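You operate a simulated robot arm through the tools that you are given. There is no shell and no other tool. Be economical: measure what you need, move in short steps, check, and stop when the job is done.

Carry out the task below with a simulated robot arm. There is one attempt and no reset: what you move stays moved.

TASK
Put the 25 box from the top of the long bench on top of the orange pad there and the 32 box on top of the yellow pad there.

It is judged by the outcome, as a careful person would: the job done as asked, and still so three seconds after it is handed in. It fails if anything else is knocked over, pushed out of place, dropped, spilled or broken.

THE ROBOT
A 6-joint arm with a two-finger parallel gripper, fixed in place. Base frame: the origin is at the foot of the arm, x ahead of it, y to its left, z up; the work surface is at about z = 78. Lengths are in cm, angles in rad, forces in N, time in s.
With the tool pointing down near the work surface it reaches from about 26 to 68 cm from the base axis. Its first joint turns from -1.152 to 1.152 rad. Payload 2.9 kg.
Tool frame: the origin (TCP) lies between the finger pads and is the grasp point; the fingertips stand 3 cm ahead of it; z points along the fingers, y is the line along which they close. The gripper opens to 11 cm. The fingers are 2 cm wide and 1 cm thick; the gripper's body (4.8 by 11.2 cm) begins 5.5 cm behind the TCP.
Orientation is that of the tool frame in the base frame, as a unit quaternion [x, y, z, w]. With the fingers straight down and closing along the base's y, the tool's x points along the base's -x, its y along +y and its z along -z.

THE INTERFACE
- The arm moves only by the tool arm_command. Its arguments are lists of equal length, an entry for each row: "xyz": the shift along the tool's x, y, z in cm, a list of three; "dr": the turn, a rotation vector about the tool's x, y, z in rad, a list of three; "grip": the gripper command, from -1 (shut) to 1 (fully open), values between in proportion. In form: {"xyz": [[x, y, z], ...], "dr": [[wx, wy, wz], ...], "grip": [grip, ...]}. A call has 1 to 8 rows; each row shifts and turns the commanded pose from where the row before left it, along the tool's axes as they then stand. A row lasts 0.2 s, in which the tool goes at most 5 cm and 0.15 rad; a call with a longer step from one row to the next is refused whole, and so is a gripper value outside its range. A pose out of reach is approached as far as the arm can. The call stops where the force on the tool passes 40 N (or 10 N more than at its start, if that is more) or the arm is blocked; 0.2 s more then pass. The fingers move at their own pace (about 10.8 cm/s each) and stop on an object; they squeeze with about 26 N. The grip force told is the motor's: it shows also when the fingers shut on nothing. Time passes only in rows, and 0.2 s behind the last, so rows that do not move let the fingers close. It gives the time, the measured TCP pose, the force on the tool (base axes), the opening and the grip force at its end, in the units of the frame above (readings bear some noise), and new pictures: "views" is both (left out), scene, wrist or none.
- Cameras (640 x 400 px; columns grow to the right, rows downward): "scene" is fixed at [10.54, 46.51, 136.3]; the picture's right is [-0.39, -0.92, 0.00], its down [-0.65, 0.28, -0.70] and it looks along [0.65, -0.28, -0.71] (base axes); focal length 329 px, centre (320, 200). "wrist" rides on the gripper at [-3.6, 0, -5.7] in the tool frame; the picture's right is [0.00, -1.00, 0.00], its down [0.97, 0.00, -0.24] and it looks along [0.24, 0.00, 0.97] (tool axes); focal length 218 px, centre (320, 200).
- locate(camera, pixels): there is no depth. For up to 12 entries [column, row, z] of the newest picture of that camera ("zoom" is the newest enlarged one), the place [x, y] in the base frame at which the ray of that pixel passes the height z, good to about 0.3 cm, but the place of the scene camera against the robot may be out by one fixed shift of up to 1.8 cm in any direction. No time passes.
- inspect(camera, box): a new picture of the part [left, top, right, bottom] of that camera's present view, enlarged. No time passes.
- job_done(): hands the job in; it is judged then, once.

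Work in short steps. Measure before you move; look again where a grasp or a placing could have gone wrong, and mend it. You have 60 turns and 120 pictures in all, the two below and enlarged ones among them. Open the gripper and draw the arm clear of the work before you hand the job in, unless the task says otherwise; then end with one line.

The tools are called after "Emit:" as a command line: name --argument value ..., lists and objects as JSON in quotes. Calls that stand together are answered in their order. arm_command: Moves the arm, as the interface text tells. Its arguments: {"type":"object","properties":{"xyz":{"type":"array","items":{"type":"array","items":{"type":"number"}}},"dr":{"type":"array","items":{"type":"array","items":{"type":"number"}}},"grip":{"type":"array","items":{"type":"number"}},"views":{"type":"string","enum":["both","scene","wrist","none"]}},"required":["xyz","dr","grip"]} The other tools are called the same way: locate (camera, pixels) gives the place at which the rays of pixels pass given heights; inspect (camera, box) takes an enlarged picture of a part of a camera's view; job_done () hands the job in.

At the start:

```text
clock: 0.0
tcp_pos: [52.08, 6.8, 103.88]
tool_rot: [0.0, 1.0, 0.0, 0.0]
force: [0.7, -0.3, -0.3]
finger_gap: 11.03
finger_force: 0.0
```

scene: 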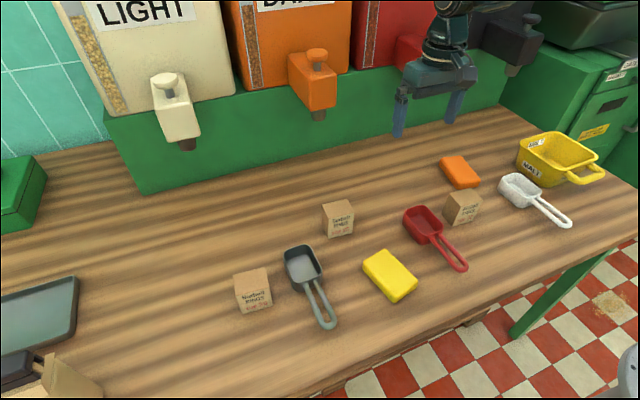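
wrist: 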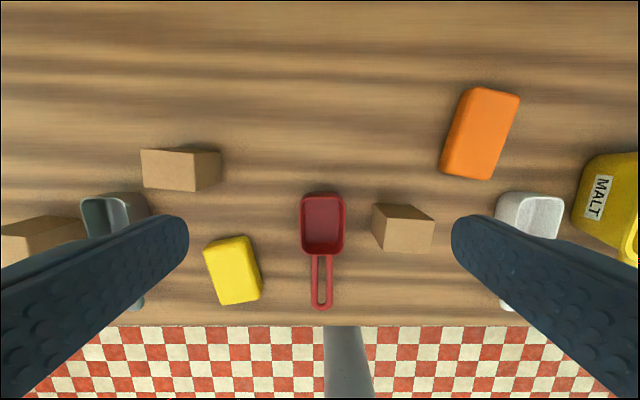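

I see three boxes in the scene view at about (252,290), (338,218), (462,207). I enlarge each to read the labels.

Emit:
inspect --camera "scene" --box '[222, 260, 286, 320]'

Emit:
inspect --camera "scene" --box '[308, 190, 372, 250]'

Emit:
inspect --camera "scene" --box '[430, 150, 500, 230]'

```text
6.67 times, centred on (254, 290) of scene
```

zoom: 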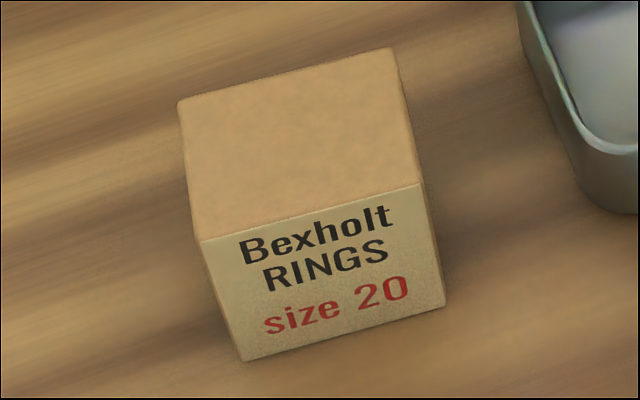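

```text
6.67 times, centred on (340, 220) of scene
```

zoom: 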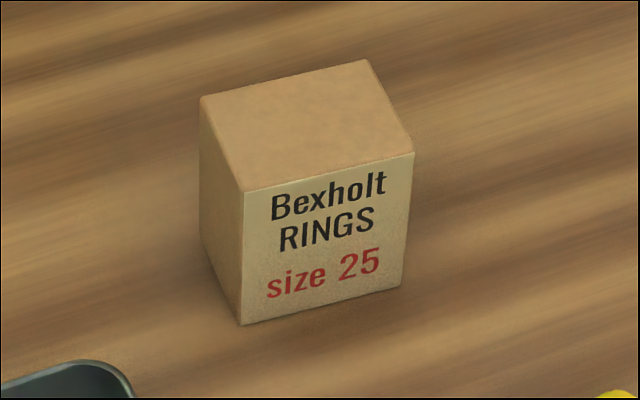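

```text
5.00 times, centred on (465, 190) of scene
```

zoom: 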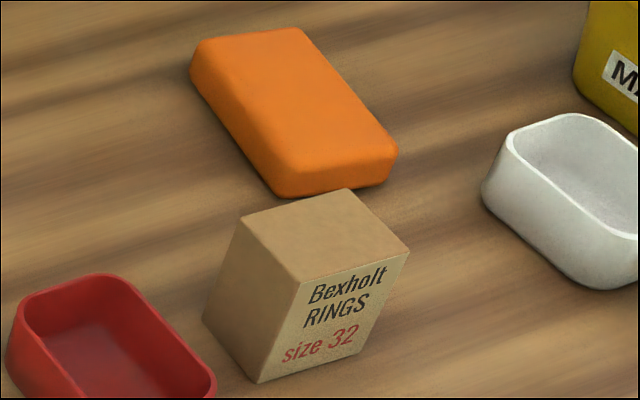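

The 25 box is the middle one (wrist view about (180,168)) and the 32 box is the one by the orange pad (wrist about (403,228)). I zoom the wrist view for measuring edges.

Emit:
inspect --camera "wrist" --box '[120, 130, 280, 310]'

Emit:
inspect --camera "wrist" --box '[350, 80, 530, 260]'

```text
2.22 times, centred on (200, 220) of wrist
```

zoom: 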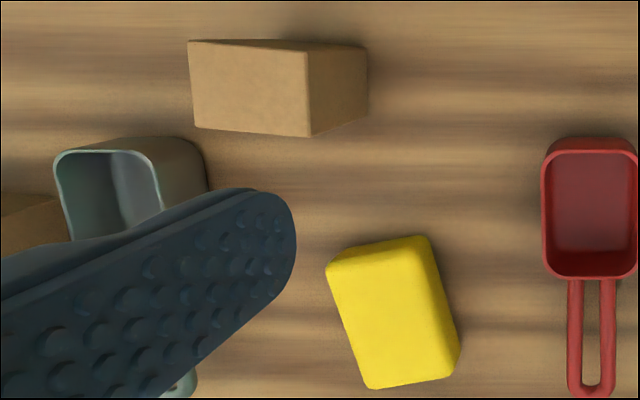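

```text
2.22 times, centred on (440, 170) of wrist
```

zoom: 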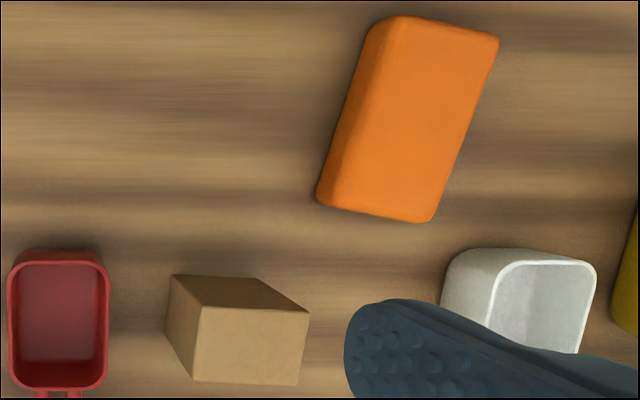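

Emit:
locate --camera "wrist" --pixels '[[140.6, 148.5, 84.8], [193.7, 151.6, 84.8], [195.5, 191.2, 84.8], [143.3, 187.2, 84.8], [221, 151, 78], [221.6, 183, 78], [388.2, 218.2, 84.8], [435.5, 220.4, 84.8], [430.1, 253.3, 84.8], [382.5, 251, 84.8], [373.4, 203.8, 78], [370.3, 226, 78]]'

Emit:
locate --camera "zoom" --pixels '[[402, 16, 80], [500, 38, 80], [430, 222, 80], [330, 200, 80], [318, 195, 78], [370, 25, 78]]'

Emit:
locate --camera "wrist" --pixels '[[203.5, 250, 80], [241, 238, 80], [256, 293, 80], [222, 304, 80], [249, 236, 78], [262.5, 289, 78], [301, 200, 82], [344, 200, 82], [321, 308, 80], [500, 200, 82]]'

```text
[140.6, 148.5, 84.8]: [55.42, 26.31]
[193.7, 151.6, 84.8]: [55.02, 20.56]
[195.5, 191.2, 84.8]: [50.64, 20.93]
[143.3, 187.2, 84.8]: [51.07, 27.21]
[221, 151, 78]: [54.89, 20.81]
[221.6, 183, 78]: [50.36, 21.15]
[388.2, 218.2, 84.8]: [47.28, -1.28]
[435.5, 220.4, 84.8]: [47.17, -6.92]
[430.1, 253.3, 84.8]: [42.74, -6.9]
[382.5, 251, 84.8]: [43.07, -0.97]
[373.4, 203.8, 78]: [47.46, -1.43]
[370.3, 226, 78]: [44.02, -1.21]
```

```text
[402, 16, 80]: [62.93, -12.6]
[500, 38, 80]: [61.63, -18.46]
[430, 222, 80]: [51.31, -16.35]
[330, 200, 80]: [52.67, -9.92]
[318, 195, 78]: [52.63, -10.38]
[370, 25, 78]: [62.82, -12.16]
```

```text
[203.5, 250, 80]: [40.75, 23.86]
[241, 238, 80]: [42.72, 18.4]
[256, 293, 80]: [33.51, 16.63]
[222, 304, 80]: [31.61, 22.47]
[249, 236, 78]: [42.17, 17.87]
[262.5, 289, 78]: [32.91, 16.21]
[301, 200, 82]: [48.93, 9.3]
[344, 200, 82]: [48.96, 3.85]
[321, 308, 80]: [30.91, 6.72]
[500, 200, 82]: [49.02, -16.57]
```

Measured: 25 box centre ≈(53.0,23.8), about 4.4×6 and 6.8 high, yawed ≈-0.08. 32 box is at ≈(45.05,-4.0), the orange pad at ≈(57.1,-14.3) with yaw -0.23, the yellow pad at ≈(37.1,20.3) with yaw +0.17. I go above the 25 box.

Emit:
arm_command --xyz '[[-0.3, 4.25, 0], [-0.3, 4.25, 0], [-0.3, 4.25, 0], [0, 4.25, 2], [0, 0, 4], [0, 0, 4]]' --dr '[[0, 0, 0.08], [0, 0, 0], [0, 0, 0], [0, 0, 0], [0, 0, 0], [0, 0, 0]]' --grip '[1, 1, 1, 1, 1, 1]'

```text
clock: 1.4
tcp_pos: [53.91, 23.78, 93.75]
tool_rot: [0.04, 0.999, 0.0, 0.0]
force: [-0.4, -0.1, 0.9]
finger_gap: 10.98
finger_force: 0.1
```

scene: 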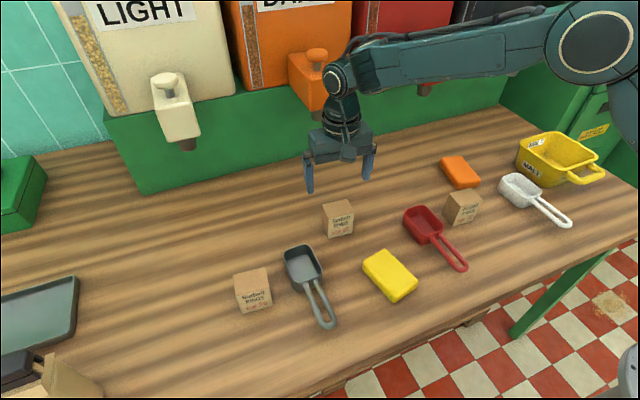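
wrist: 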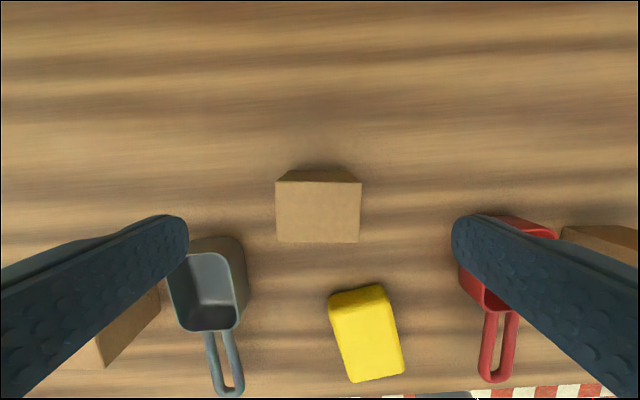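

The box now sits at wrist top-face (276..361, 182..243). I re-measure.

Emit:
locate --camera "wrist" --pixels '[[276, 182, 84.8], [361.5, 183, 84.8], [359, 243, 84.8], [276.5, 243, 84.8], [284, 170, 78], [353, 171, 78], [328, 298, 80], [383, 286, 80], [404, 371, 80], [351, 383, 80], [246, 300, 81], [244, 390, 81]]'

```text
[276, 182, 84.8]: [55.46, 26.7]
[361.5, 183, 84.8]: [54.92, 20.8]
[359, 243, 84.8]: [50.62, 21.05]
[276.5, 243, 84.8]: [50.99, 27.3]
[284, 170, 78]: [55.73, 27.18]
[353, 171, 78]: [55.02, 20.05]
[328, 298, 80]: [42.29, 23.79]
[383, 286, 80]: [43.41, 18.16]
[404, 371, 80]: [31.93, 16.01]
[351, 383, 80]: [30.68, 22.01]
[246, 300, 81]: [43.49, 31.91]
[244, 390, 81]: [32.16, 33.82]
```

Centre ≈(53.0,23.95), consistent with before. I centre over it, go down to z≈82.2 and close.

Emit:
arm_command --xyz '[[0.9, 0.1, 1.5], [0, 0, 3.5], [0, 0, 3.5], [0, 0, 3], [0, 0, 0], [0, 0, 0], [0, 0, 0], [0, 0, 0]]' --dr '[[0, 0, 0], [0, 0, 0], [0, 0, 0], [0, 0, 0], [0, 0, 0], [0, 0, 0], [0, 0, 0], [0, 0, 0]]' --grip '[1, 1, 1, 1, 1, -1, -1, -1]'

```text
clock: 3.2
tcp_pos: [52.89, 23.92, 82.38]
tool_rot: [0.04, 0.999, 0.0, 0.0]
force: [0.0, 0.0, -0.6]
finger_gap: 5.96
finger_force: 25.6
```

scene: 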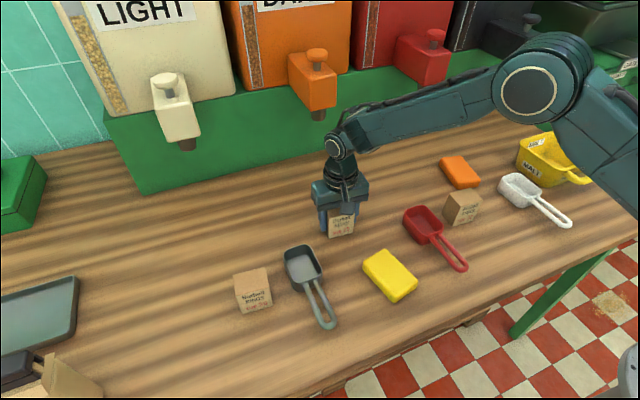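
wrist: 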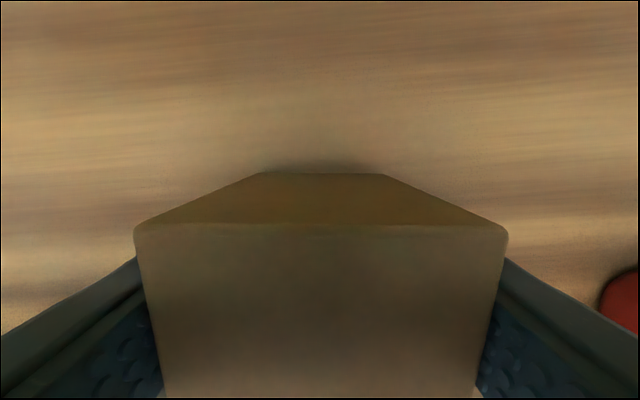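

Gripped (gap 5.96, force 25.6). I lift 12 cm and turn to the orange pad's yaw.

Emit:
arm_command --xyz '[[0, 0, -2], [0, 0, -3.5], [0, 0, -3.5], [0, 0, -3], [0, 0, 0]]' --dr '[[0, 0, 0], [0, 0, 0], [0, 0, 0], [0, 0, 0.08], [0, 0, 0.07]]' --grip '[-1, -1, -1, -1, -1]'

Emit:
arm_command --xyz '[[-1.0, -2.8, 0], [-1.6, -4.5, 0], [-1.6, -4.5, 0], [-1.6, -4.5, 0], [-1.6, -4.5, 0], [-1.6, -4.5, 0], [-1.6, -4.5, 0], [-1.0, -2.8, 0]]' --dr '[[0, 0, 0], [0, 0, 0], [0, 0, 0], [0, 0, 0], [0, 0, 0], [0, 0, 0], [0, 0, 0], [0, 0, 0]]' --grip '[-1, -1, -1, -1, -1, -1, -1, -1]'

```text
clock: 4.4
tcp_pos: [53.08, 24.0, 94.48]
tool_rot: [0.115, 0.993, -0.001, 0.0]
force: [0.3, 0.0, -0.7]
finger_gap: 5.95
finger_force: 25.8
```

scene: 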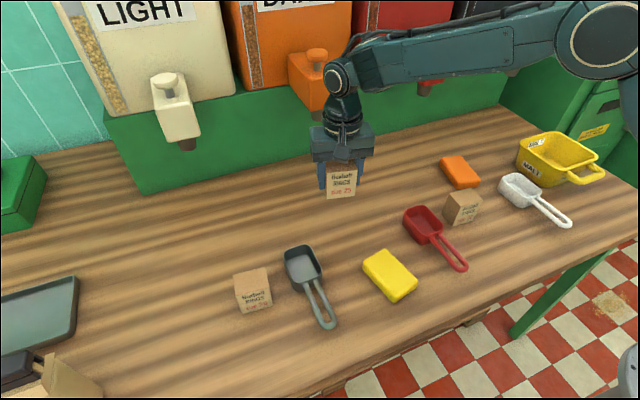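
wrist: 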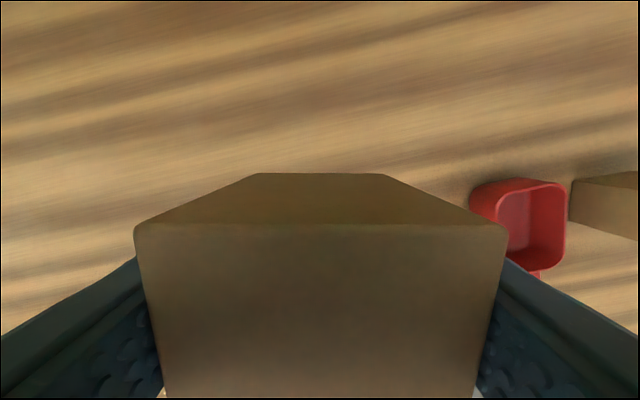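

```text
clock: 6.2
tcp_pos: [56.97, -10.51, 94.46]
tool_rot: [0.114, 0.993, -0.001, 0.0]
force: [0.4, 0.5, -0.8]
finger_gap: 5.96
finger_force: 26.2
```

scene: 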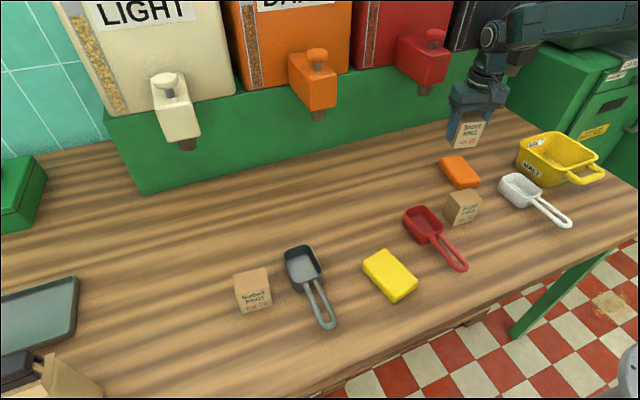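
wrist: 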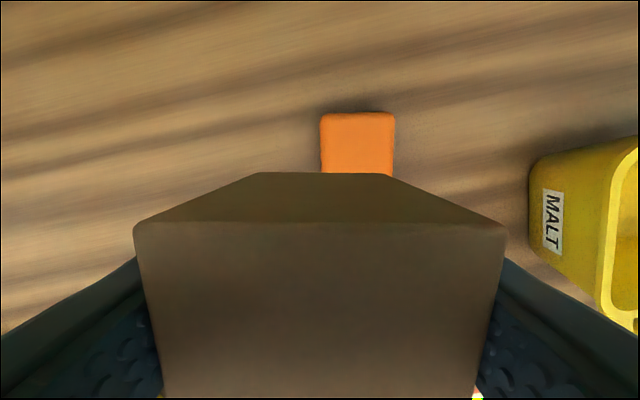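

The pad's far end shows at wrist (320..395,112), aligned with the tool. I measure it again, plus the malt scoop's near edge.

Emit:
locate --camera "wrist" --pixels '[[323, 114, 80], [393, 114, 80], [321, 170, 80], [394, 170, 80], [530, 160, 80], [607, 300, 86], [607, 300, 84]]'

```text
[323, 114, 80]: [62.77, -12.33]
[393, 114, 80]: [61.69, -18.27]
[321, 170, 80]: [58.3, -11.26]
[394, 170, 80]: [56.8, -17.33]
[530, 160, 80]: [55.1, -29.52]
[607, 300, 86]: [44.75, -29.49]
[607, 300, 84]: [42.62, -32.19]
```

Emit:
arm_command --xyz '[[-0.97, -3.56, 0], [0, 0, 3], [0, 0, 3], [0, 0, 2], [0, 0, 0]]' --dr '[[0, 0, 0], [0, 0, 0], [0, 0, 0], [0, 0, 0], [0, 0, 0]]' --grip '[-1, -1, -1, -1, -1]'

Emit:
inspect --camera "scene" --box '[400, 90, 560, 230]'

```text
clock: 7.4
tcp_pos: [57.16, -14.16, 86.64]
tool_rot: [0.116, 0.993, 0.0, -0.001]
force: [0.7, 0.7, -0.1]
finger_gap: 5.98
finger_force: 25.7
```

scene: 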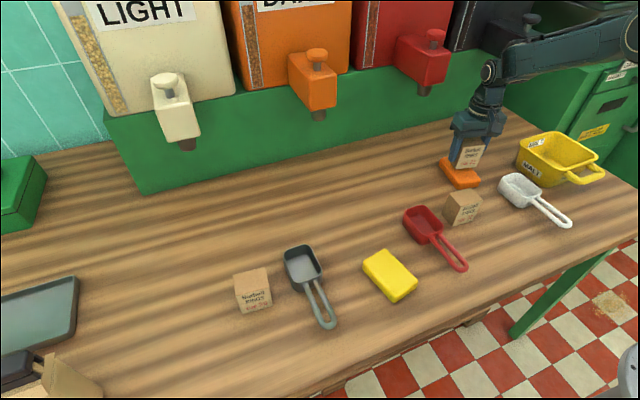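
wrist: 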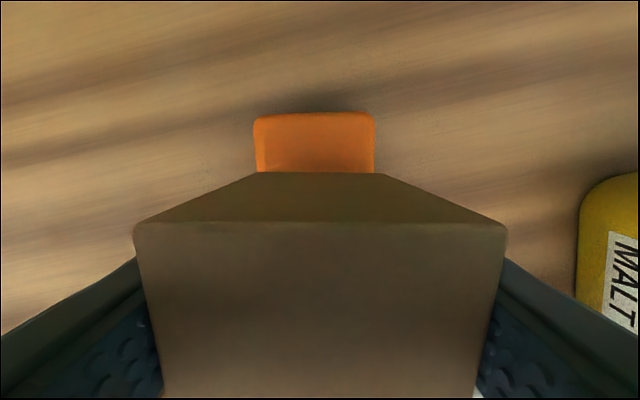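

```text
2.86 times, centred on (480, 160) of scene
```

zoom: 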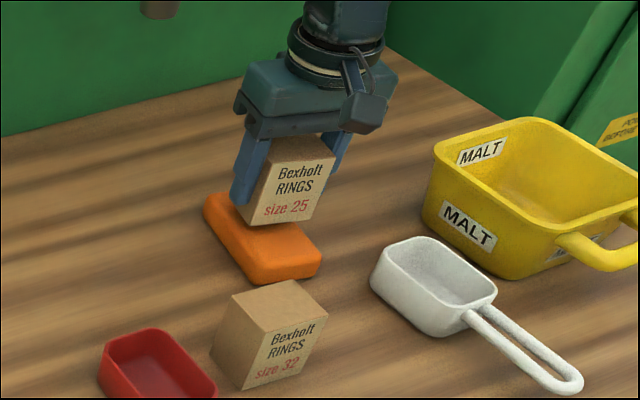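

Box is over the pad, about 0.3 cm too far to the tool's -y. I correct and lower in small steps.

Emit:
arm_command --xyz '[[0, 0.3, 0.3], [0, 0, 0.4], [0, 0, 0.4], [0, 0, 0.3]]' --dr '[[0, 0, 0], [0, 0, 0], [0, 0, 0], [0, 0, 0]]' --grip '[-1, -1, -1, -1]' --views "wrist"

Emit:
inspect --camera "scene" --box '[430, 120, 510, 200]'

```text
clock: 8.4
tcp_pos: [57.25, -13.85, 85.44]
tool_rot: [0.115, 0.993, 0.0, 0.0]
force: [-5.4, 1.5, 14.3]
finger_gap: 5.98
finger_force: 26.3
```

wrist: 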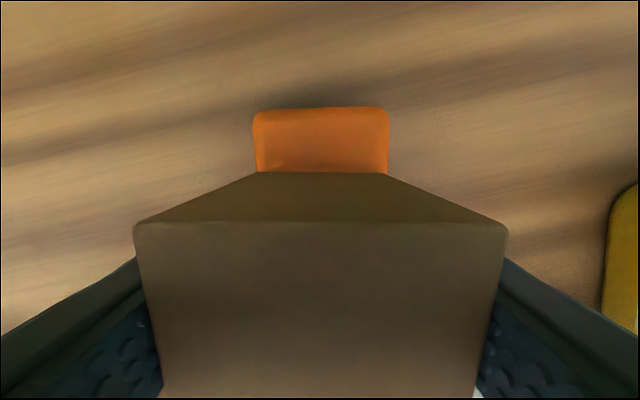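

```text
5.00 times, centred on (470, 160) of scene
```

zoom: 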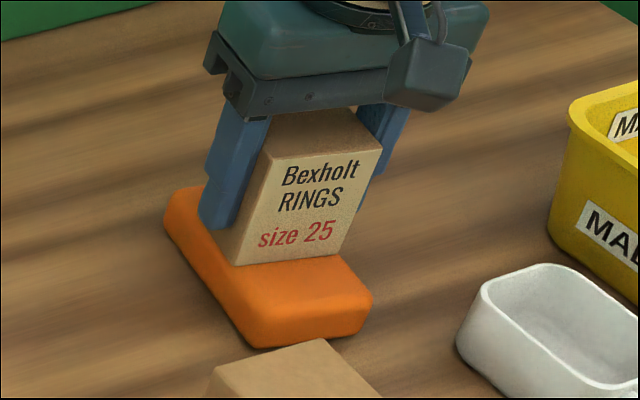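

Contact felt (14 N up) and the box is centred on the pad. I ease up 0.1, open partly, then rise.

Emit:
arm_command --xyz '[[0, 0, -0.1], [0, 0, 0], [0, 0, 0], [0, 0, -2], [0, 0, -4], [0, 0, -4], [0, 0, -2]]' --dr '[[0, 0, 0], [0, 0, 0], [0, 0, 0], [0, 0, 0], [0, 0, 0], [0, 0, 0], [0, 0, 0]]' --grip '[-1, 0.5, 0.5, 0.5, 0.5, 0.5, 0.5]'

```text
clock: 10.0
tcp_pos: [57.24, -13.96, 97.37]
tool_rot: [0.115, 0.993, -0.001, -0.001]
force: [-0.3, -0.3, 0.0]
finger_gap: 8.24
finger_force: 0.0
```

scene: 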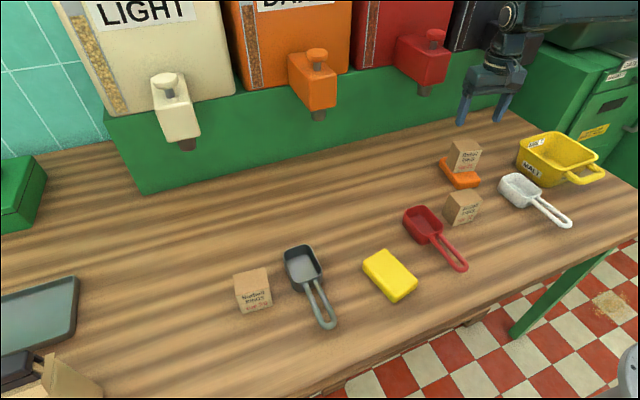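
wrist: 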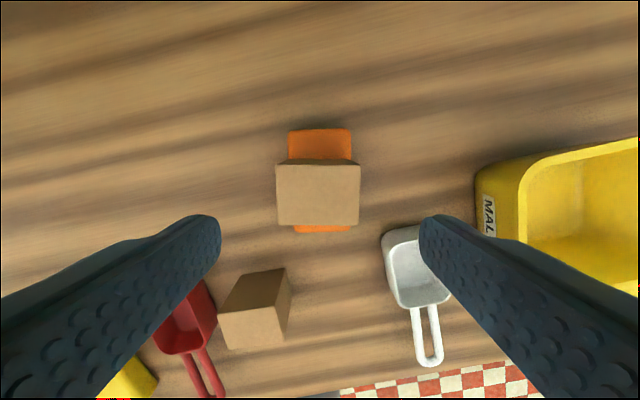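

The 25 box stands on the orange pad. I turn the tool back to yaw 0 and go above the 32 box.

Emit:
arm_command --xyz '[[0, 0, 0], [0, 0, 0], [3, 2.5, 0], [3, 2.5, 0], [3, 2.5, 0], [3.2, 2.45, 0], [0, 0, 2], [0, 0, 0]]' --dr '[[0, 0, -0.12], [0, 0, -0.11], [0, 0, 0], [0, 0, 0], [0, 0, 0], [0, 0, 0], [0, 0, 0], [0, 0, 0]]' --grip '[0.5, 0.5, 0.5, 0.5, 0.5, 0.7, 0.7, 0.7]'

Emit:
inspect --camera "wrist" --box '[220, 130, 420, 270]'

```text
clock: 11.8
tcp_pos: [44.85, -3.78, 95.12]
tool_rot: [0.001, 1.0, 0.0, 0.0]
force: [0.6, -0.6, -0.1]
finger_gap: 9.34
finger_force: 0.0
```

scene: 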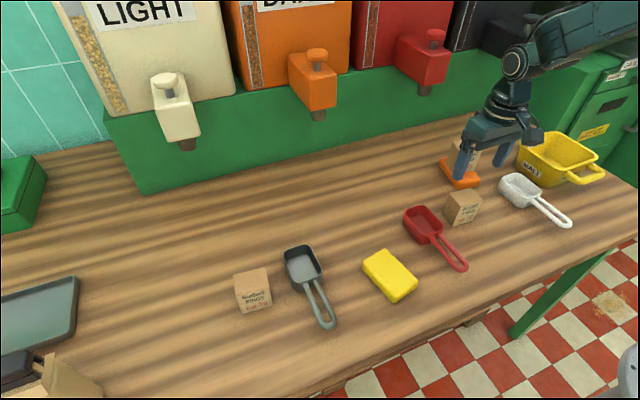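
wrist: 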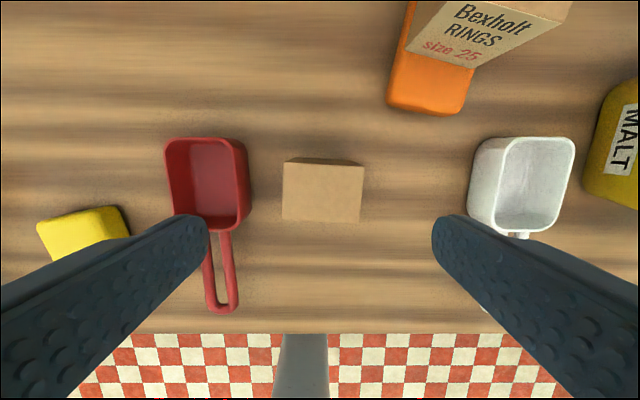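

```text
2.86 times, centred on (320, 200) of wrist
```

zoom: 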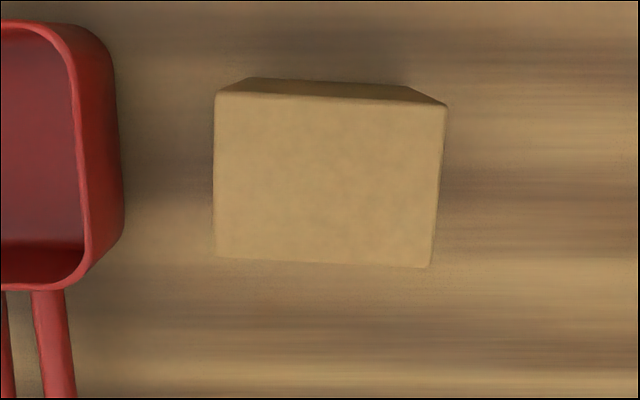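

Emit:
locate --camera "zoom" --pixels '[[216, 92, 84.8], [447, 103, 84.8], [430, 268, 84.8], [216, 257, 84.8], [122, 150, 82]]'

```text
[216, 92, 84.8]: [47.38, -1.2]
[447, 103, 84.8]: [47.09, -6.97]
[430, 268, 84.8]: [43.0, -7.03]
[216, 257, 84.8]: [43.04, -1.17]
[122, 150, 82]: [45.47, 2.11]
```

Centre ≈(45.1,-4.1), yaw ≈0.05; the red scoop's side is at y≈2.1, so I narrow the opening to ~7.7 and go down to z≈82.4, then close.

Emit:
arm_command --xyz '[[-0.25, -0.3, 0], [0, 0, 2], [0, 0, 4], [0, 0, 4], [0, 0, 2.7], [0, 0, 0], [0, 0, 0], [0, 0, 0]]' --dr '[[0, 0, 0.04], [0, 0, 0], [0, 0, 0], [0, 0, 0], [0, 0, 0], [0, 0, 0], [0, 0, 0], [0, 0, 0]]' --grip '[0.4, 0.4, 0.4, 0.4, 0.4, 0.4, -1, -1]'

```text
clock: 13.6
tcp_pos: [45.27, -4.25, 82.44]
tool_rot: [0.02, 1.0, 0.0, 0.0]
force: [0.3, -0.5, -1.4]
finger_gap: 5.98
finger_force: 25.6
```

scene: 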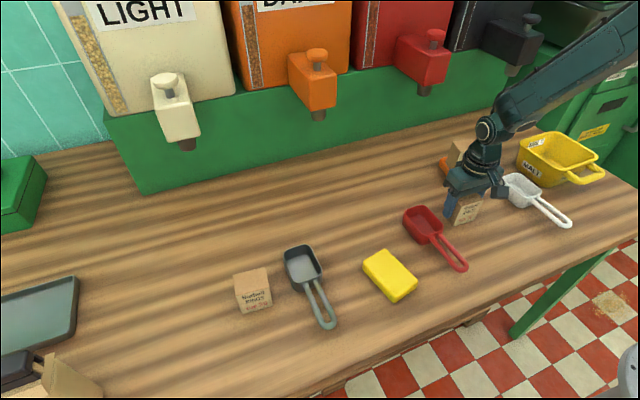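
wrist: 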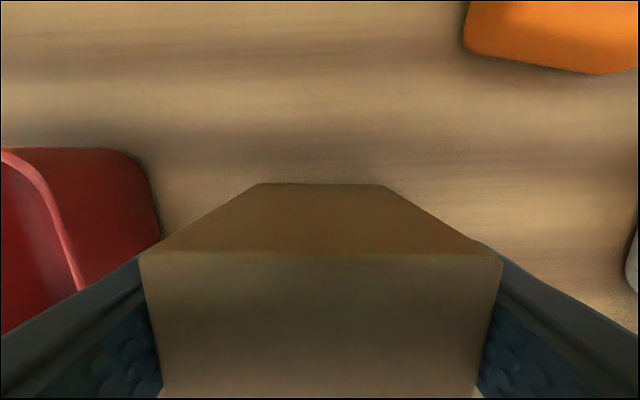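

Gripped (5.98). I lift straight up 12 cm, turn to the yellow pad's yaw and carry it over.

Emit:
arm_command --xyz '[[0, 0, -2], [0, 0, -3.5], [0, 0, -3.5], [0, 0, -3], [0, 0, 0]]' --dr '[[0, 0, 0], [0, 0, 0], [0, 0, 0], [0, 0, -0.1], [0, 0, -0.11]]' --grip '[-1, -1, -1, -1, -1]' --views "none"

Emit:
arm_command --xyz '[[0.4, 2.6, 0], [0.65, 4.2, 0], [0.65, 4.2, 0], [0.65, 4.2, 0], [0.65, 4.2, 0], [0.5, 3.6, 0], [0.38, 2.3, 0], [0, 0, 0]]' --dr '[[0, 0, 0], [0, 0, 0], [0, 0, 0], [0, 0, 0], [0, 0, 0], [0, 0, 0], [0, 0, 0], [0, 0, 0]]' --grip '[-1, -1, -1, -1, -1, -1, -1, -1]'

```text
clock: 14.8
tcp_pos: [45.1, -4.08, 94.48]
tool_rot: [-0.086, 0.996, 0.0, 0.0]
force: [0.0, 0.1, 0.1]
finger_gap: 5.98
finger_force: 25.7
```

```text
clock: 16.6
tcp_pos: [37.2, 19.83, 94.52]
tool_rot: [-0.085, 0.996, 0.0, -0.001]
force: [-0.1, 0.1, -0.3]
finger_gap: 5.98
finger_force: 26.2
```

scene: 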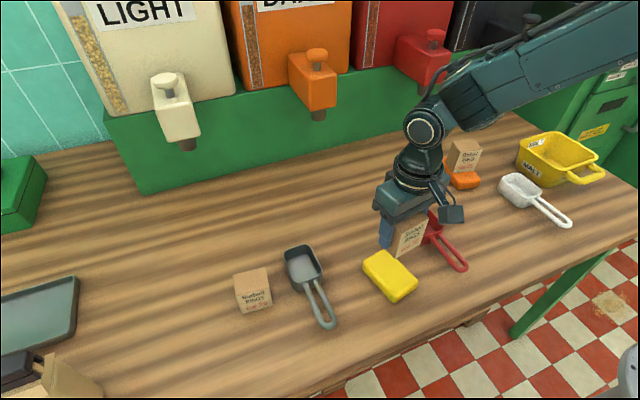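
wrist: 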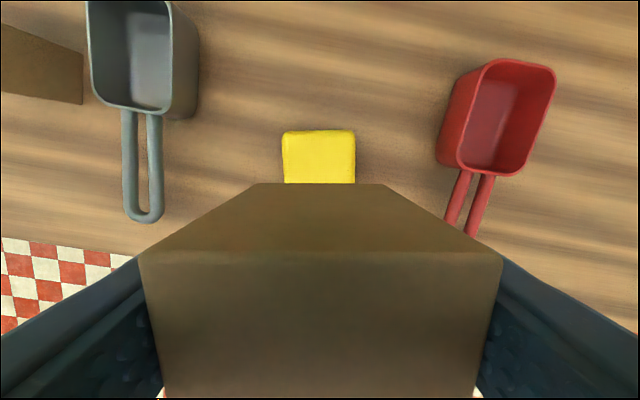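

Emit:
locate --camera "wrist" --pixels '[[284, 132, 80.5], [354, 131, 80.5], [285, 182, 80.5], [355, 182, 80.5], [163, 200, 80], [163, 200, 82], [445, 210, 80]]'

```text
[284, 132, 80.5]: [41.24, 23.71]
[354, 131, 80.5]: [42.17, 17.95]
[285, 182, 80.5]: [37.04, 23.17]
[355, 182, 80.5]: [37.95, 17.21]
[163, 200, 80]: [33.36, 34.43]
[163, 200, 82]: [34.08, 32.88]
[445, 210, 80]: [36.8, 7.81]
```

Pad centre ≈(37.0,20.05); surroundings are clear (gray handle y≈33, red handle y≈8). I nudge +0.2 in y and lower.

Emit:
arm_command --xyz '[[0, 0.2, 2], [0, 0, 3], [0, 0, 3], [0, 0, 0]]' --dr '[[0, 0, 0], [0, 0, 0], [0, 0, 0], [0, 0, 0]]' --grip '[-1, -1, -1, -1]'

Emit:
inspect --camera "scene" --box '[340, 190, 460, 310]'

```text
clock: 17.6
tcp_pos: [37.03, 20.26, 86.58]
tool_rot: [-0.085, 0.996, 0.0, 0.0]
force: [-0.7, -0.9, -1.1]
finger_gap: 5.99
finger_force: 25.4
```

scene: 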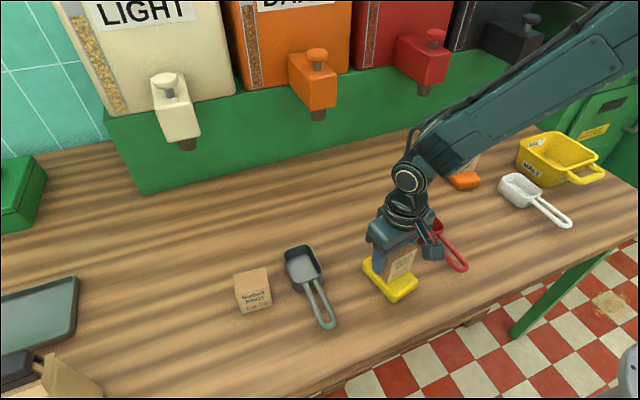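
wrist: 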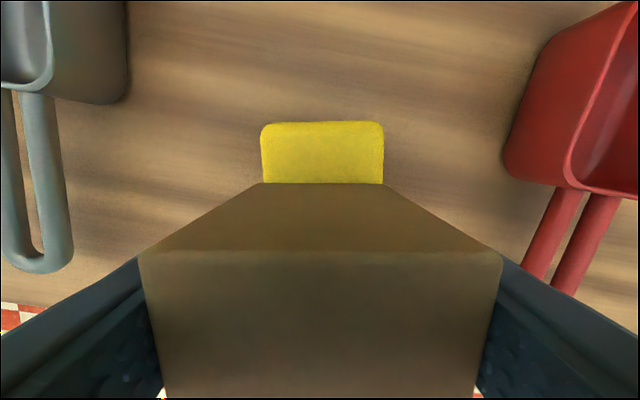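

```text
3.33 times, centred on (400, 250) of scene
```

zoom: 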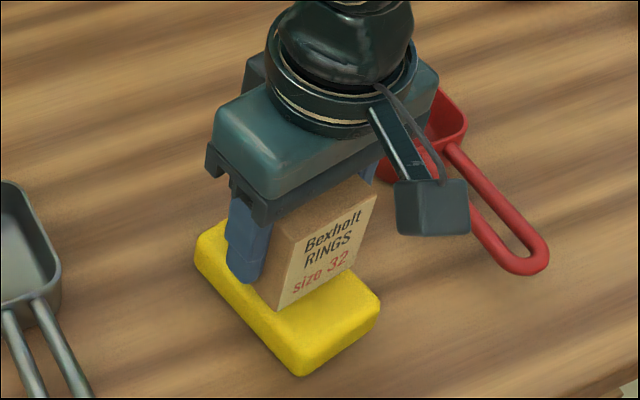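

The box is squarely over the yellow pad. I lower in small steps to contact.

Emit:
arm_command --xyz '[[0, 0, 0.4], [0, 0, 0.4], [0, 0, 0.4], [0, 0, 0]]' --dr '[[0, 0, 0], [0, 0, 0], [0, 0, 0], [0, 0, 0]]' --grip '[-1, -1, -1, -1]' --views "wrist"

Emit:
inspect --camera "scene" --box '[340, 220, 440, 310]'

```text
clock: 18.6
tcp_pos: [37.2, 20.21, 85.49]
tool_rot: [-0.085, 0.996, 0.0, 0.002]
force: [-0.7, -3.1, 20.9]
finger_gap: 6.01
finger_force: 26.2
```

wrist: 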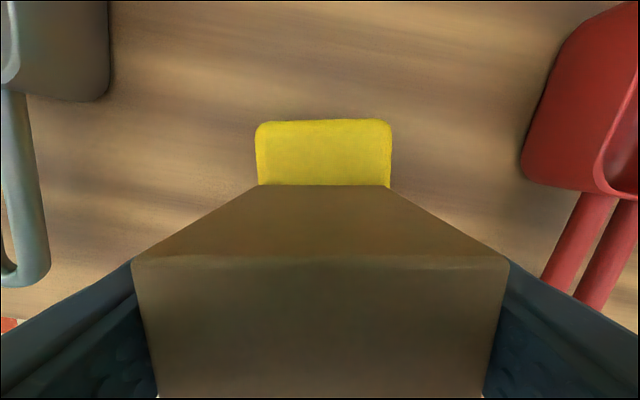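

```text
4.44 times, centred on (390, 265) of scene
```

zoom: 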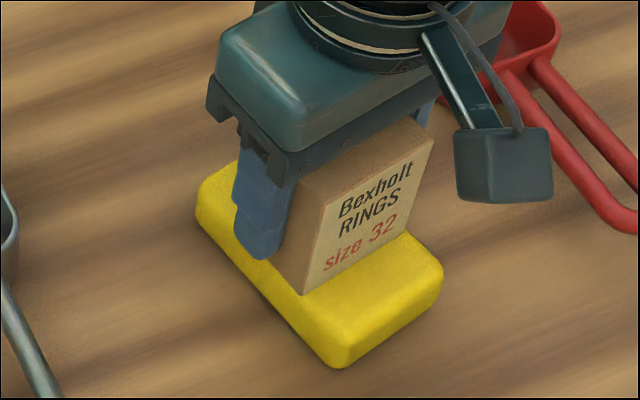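

Contact (21 N). I ease up slightly, open partly and rise.

Emit:
arm_command --xyz '[[0, 0, -0.15], [0, 0, 0], [0, 0, 0], [0, 0, -2], [0, 0, -4], [0, 0, -4], [0, 0, -4], [0, 0, 0]]' --dr '[[0, 0, 0], [0, 0, 0], [0, 0, 0], [0, 0, 0], [0, 0, 0], [0, 0, 0], [0, 0, 0], [0, 0, 0]]' --grip '[-1, 0.5, 0.5, 0.5, 0.5, 0.5, 0.5, 0.5]'

Emit:
inspect --camera "scene" --box '[340, 120, 520, 310]'

```text
clock: 20.4
tcp_pos: [37.21, 20.25, 99.57]
tool_rot: [-0.085, 0.996, 0.0, -0.001]
force: [-0.3, -0.2, -0.8]
finger_gap: 8.23
finger_force: 0.0
```

scene: 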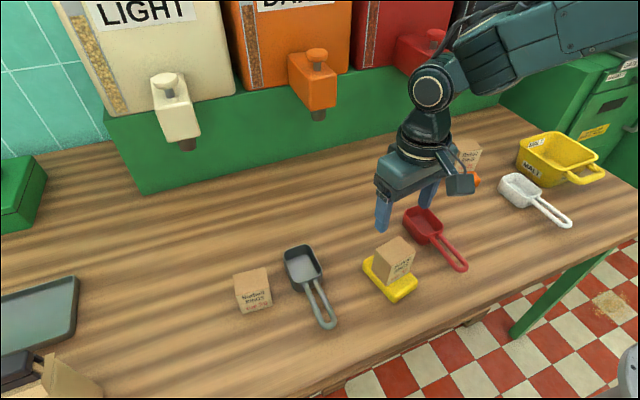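
wrist: 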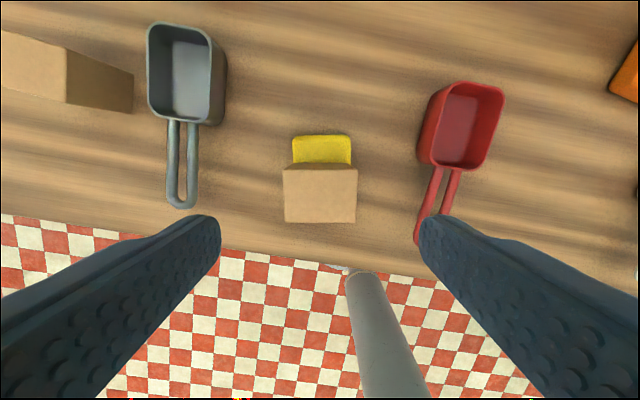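

```text
2.11 times, centred on (430, 215) of scene
```

zoom: 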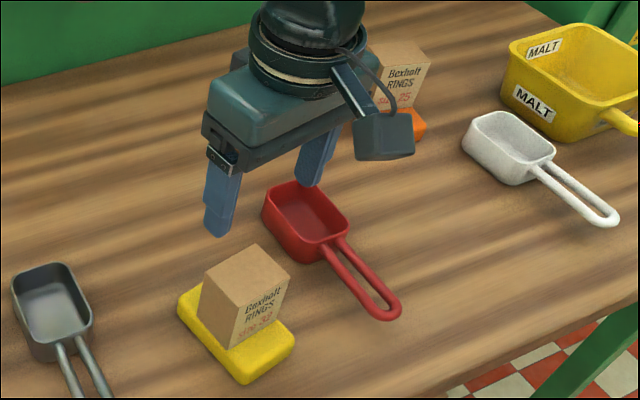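

Both boxes rest on their pads and nothing else has moved; the arm is clear above, so I raise it a bit more to check everything.

Emit:
arm_command --xyz '[[-2, 0, -3], [-3, 0, -2], [-3, 0, 0], [0, 0, 0]]' --dr '[[0, 0, 0], [0, 0, 0], [0, 0, 0], [0, 0, 0]]' --grip '[0.5, 0.5, 0.5, 0.5]' --views "scene"

```text
clock: 21.4
tcp_pos: [45.07, 21.58, 104.57]
tool_rot: [-0.086, 0.996, 0.0, 0.0]
force: [0.5, 0.0, 1.1]
finger_gap: 8.26
finger_force: 0.1
```

scene: 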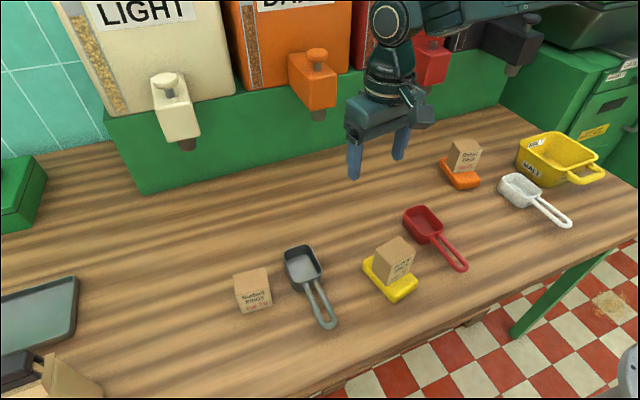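

Both boxes stand on the right pads, and the arm is clear with the gripper open, so I hand in.

Emit:
job_done

```text
The job is handed in.
```

The 25 box is on the orange pad and the 32 box is on the yellow pad; nothing else was moved.
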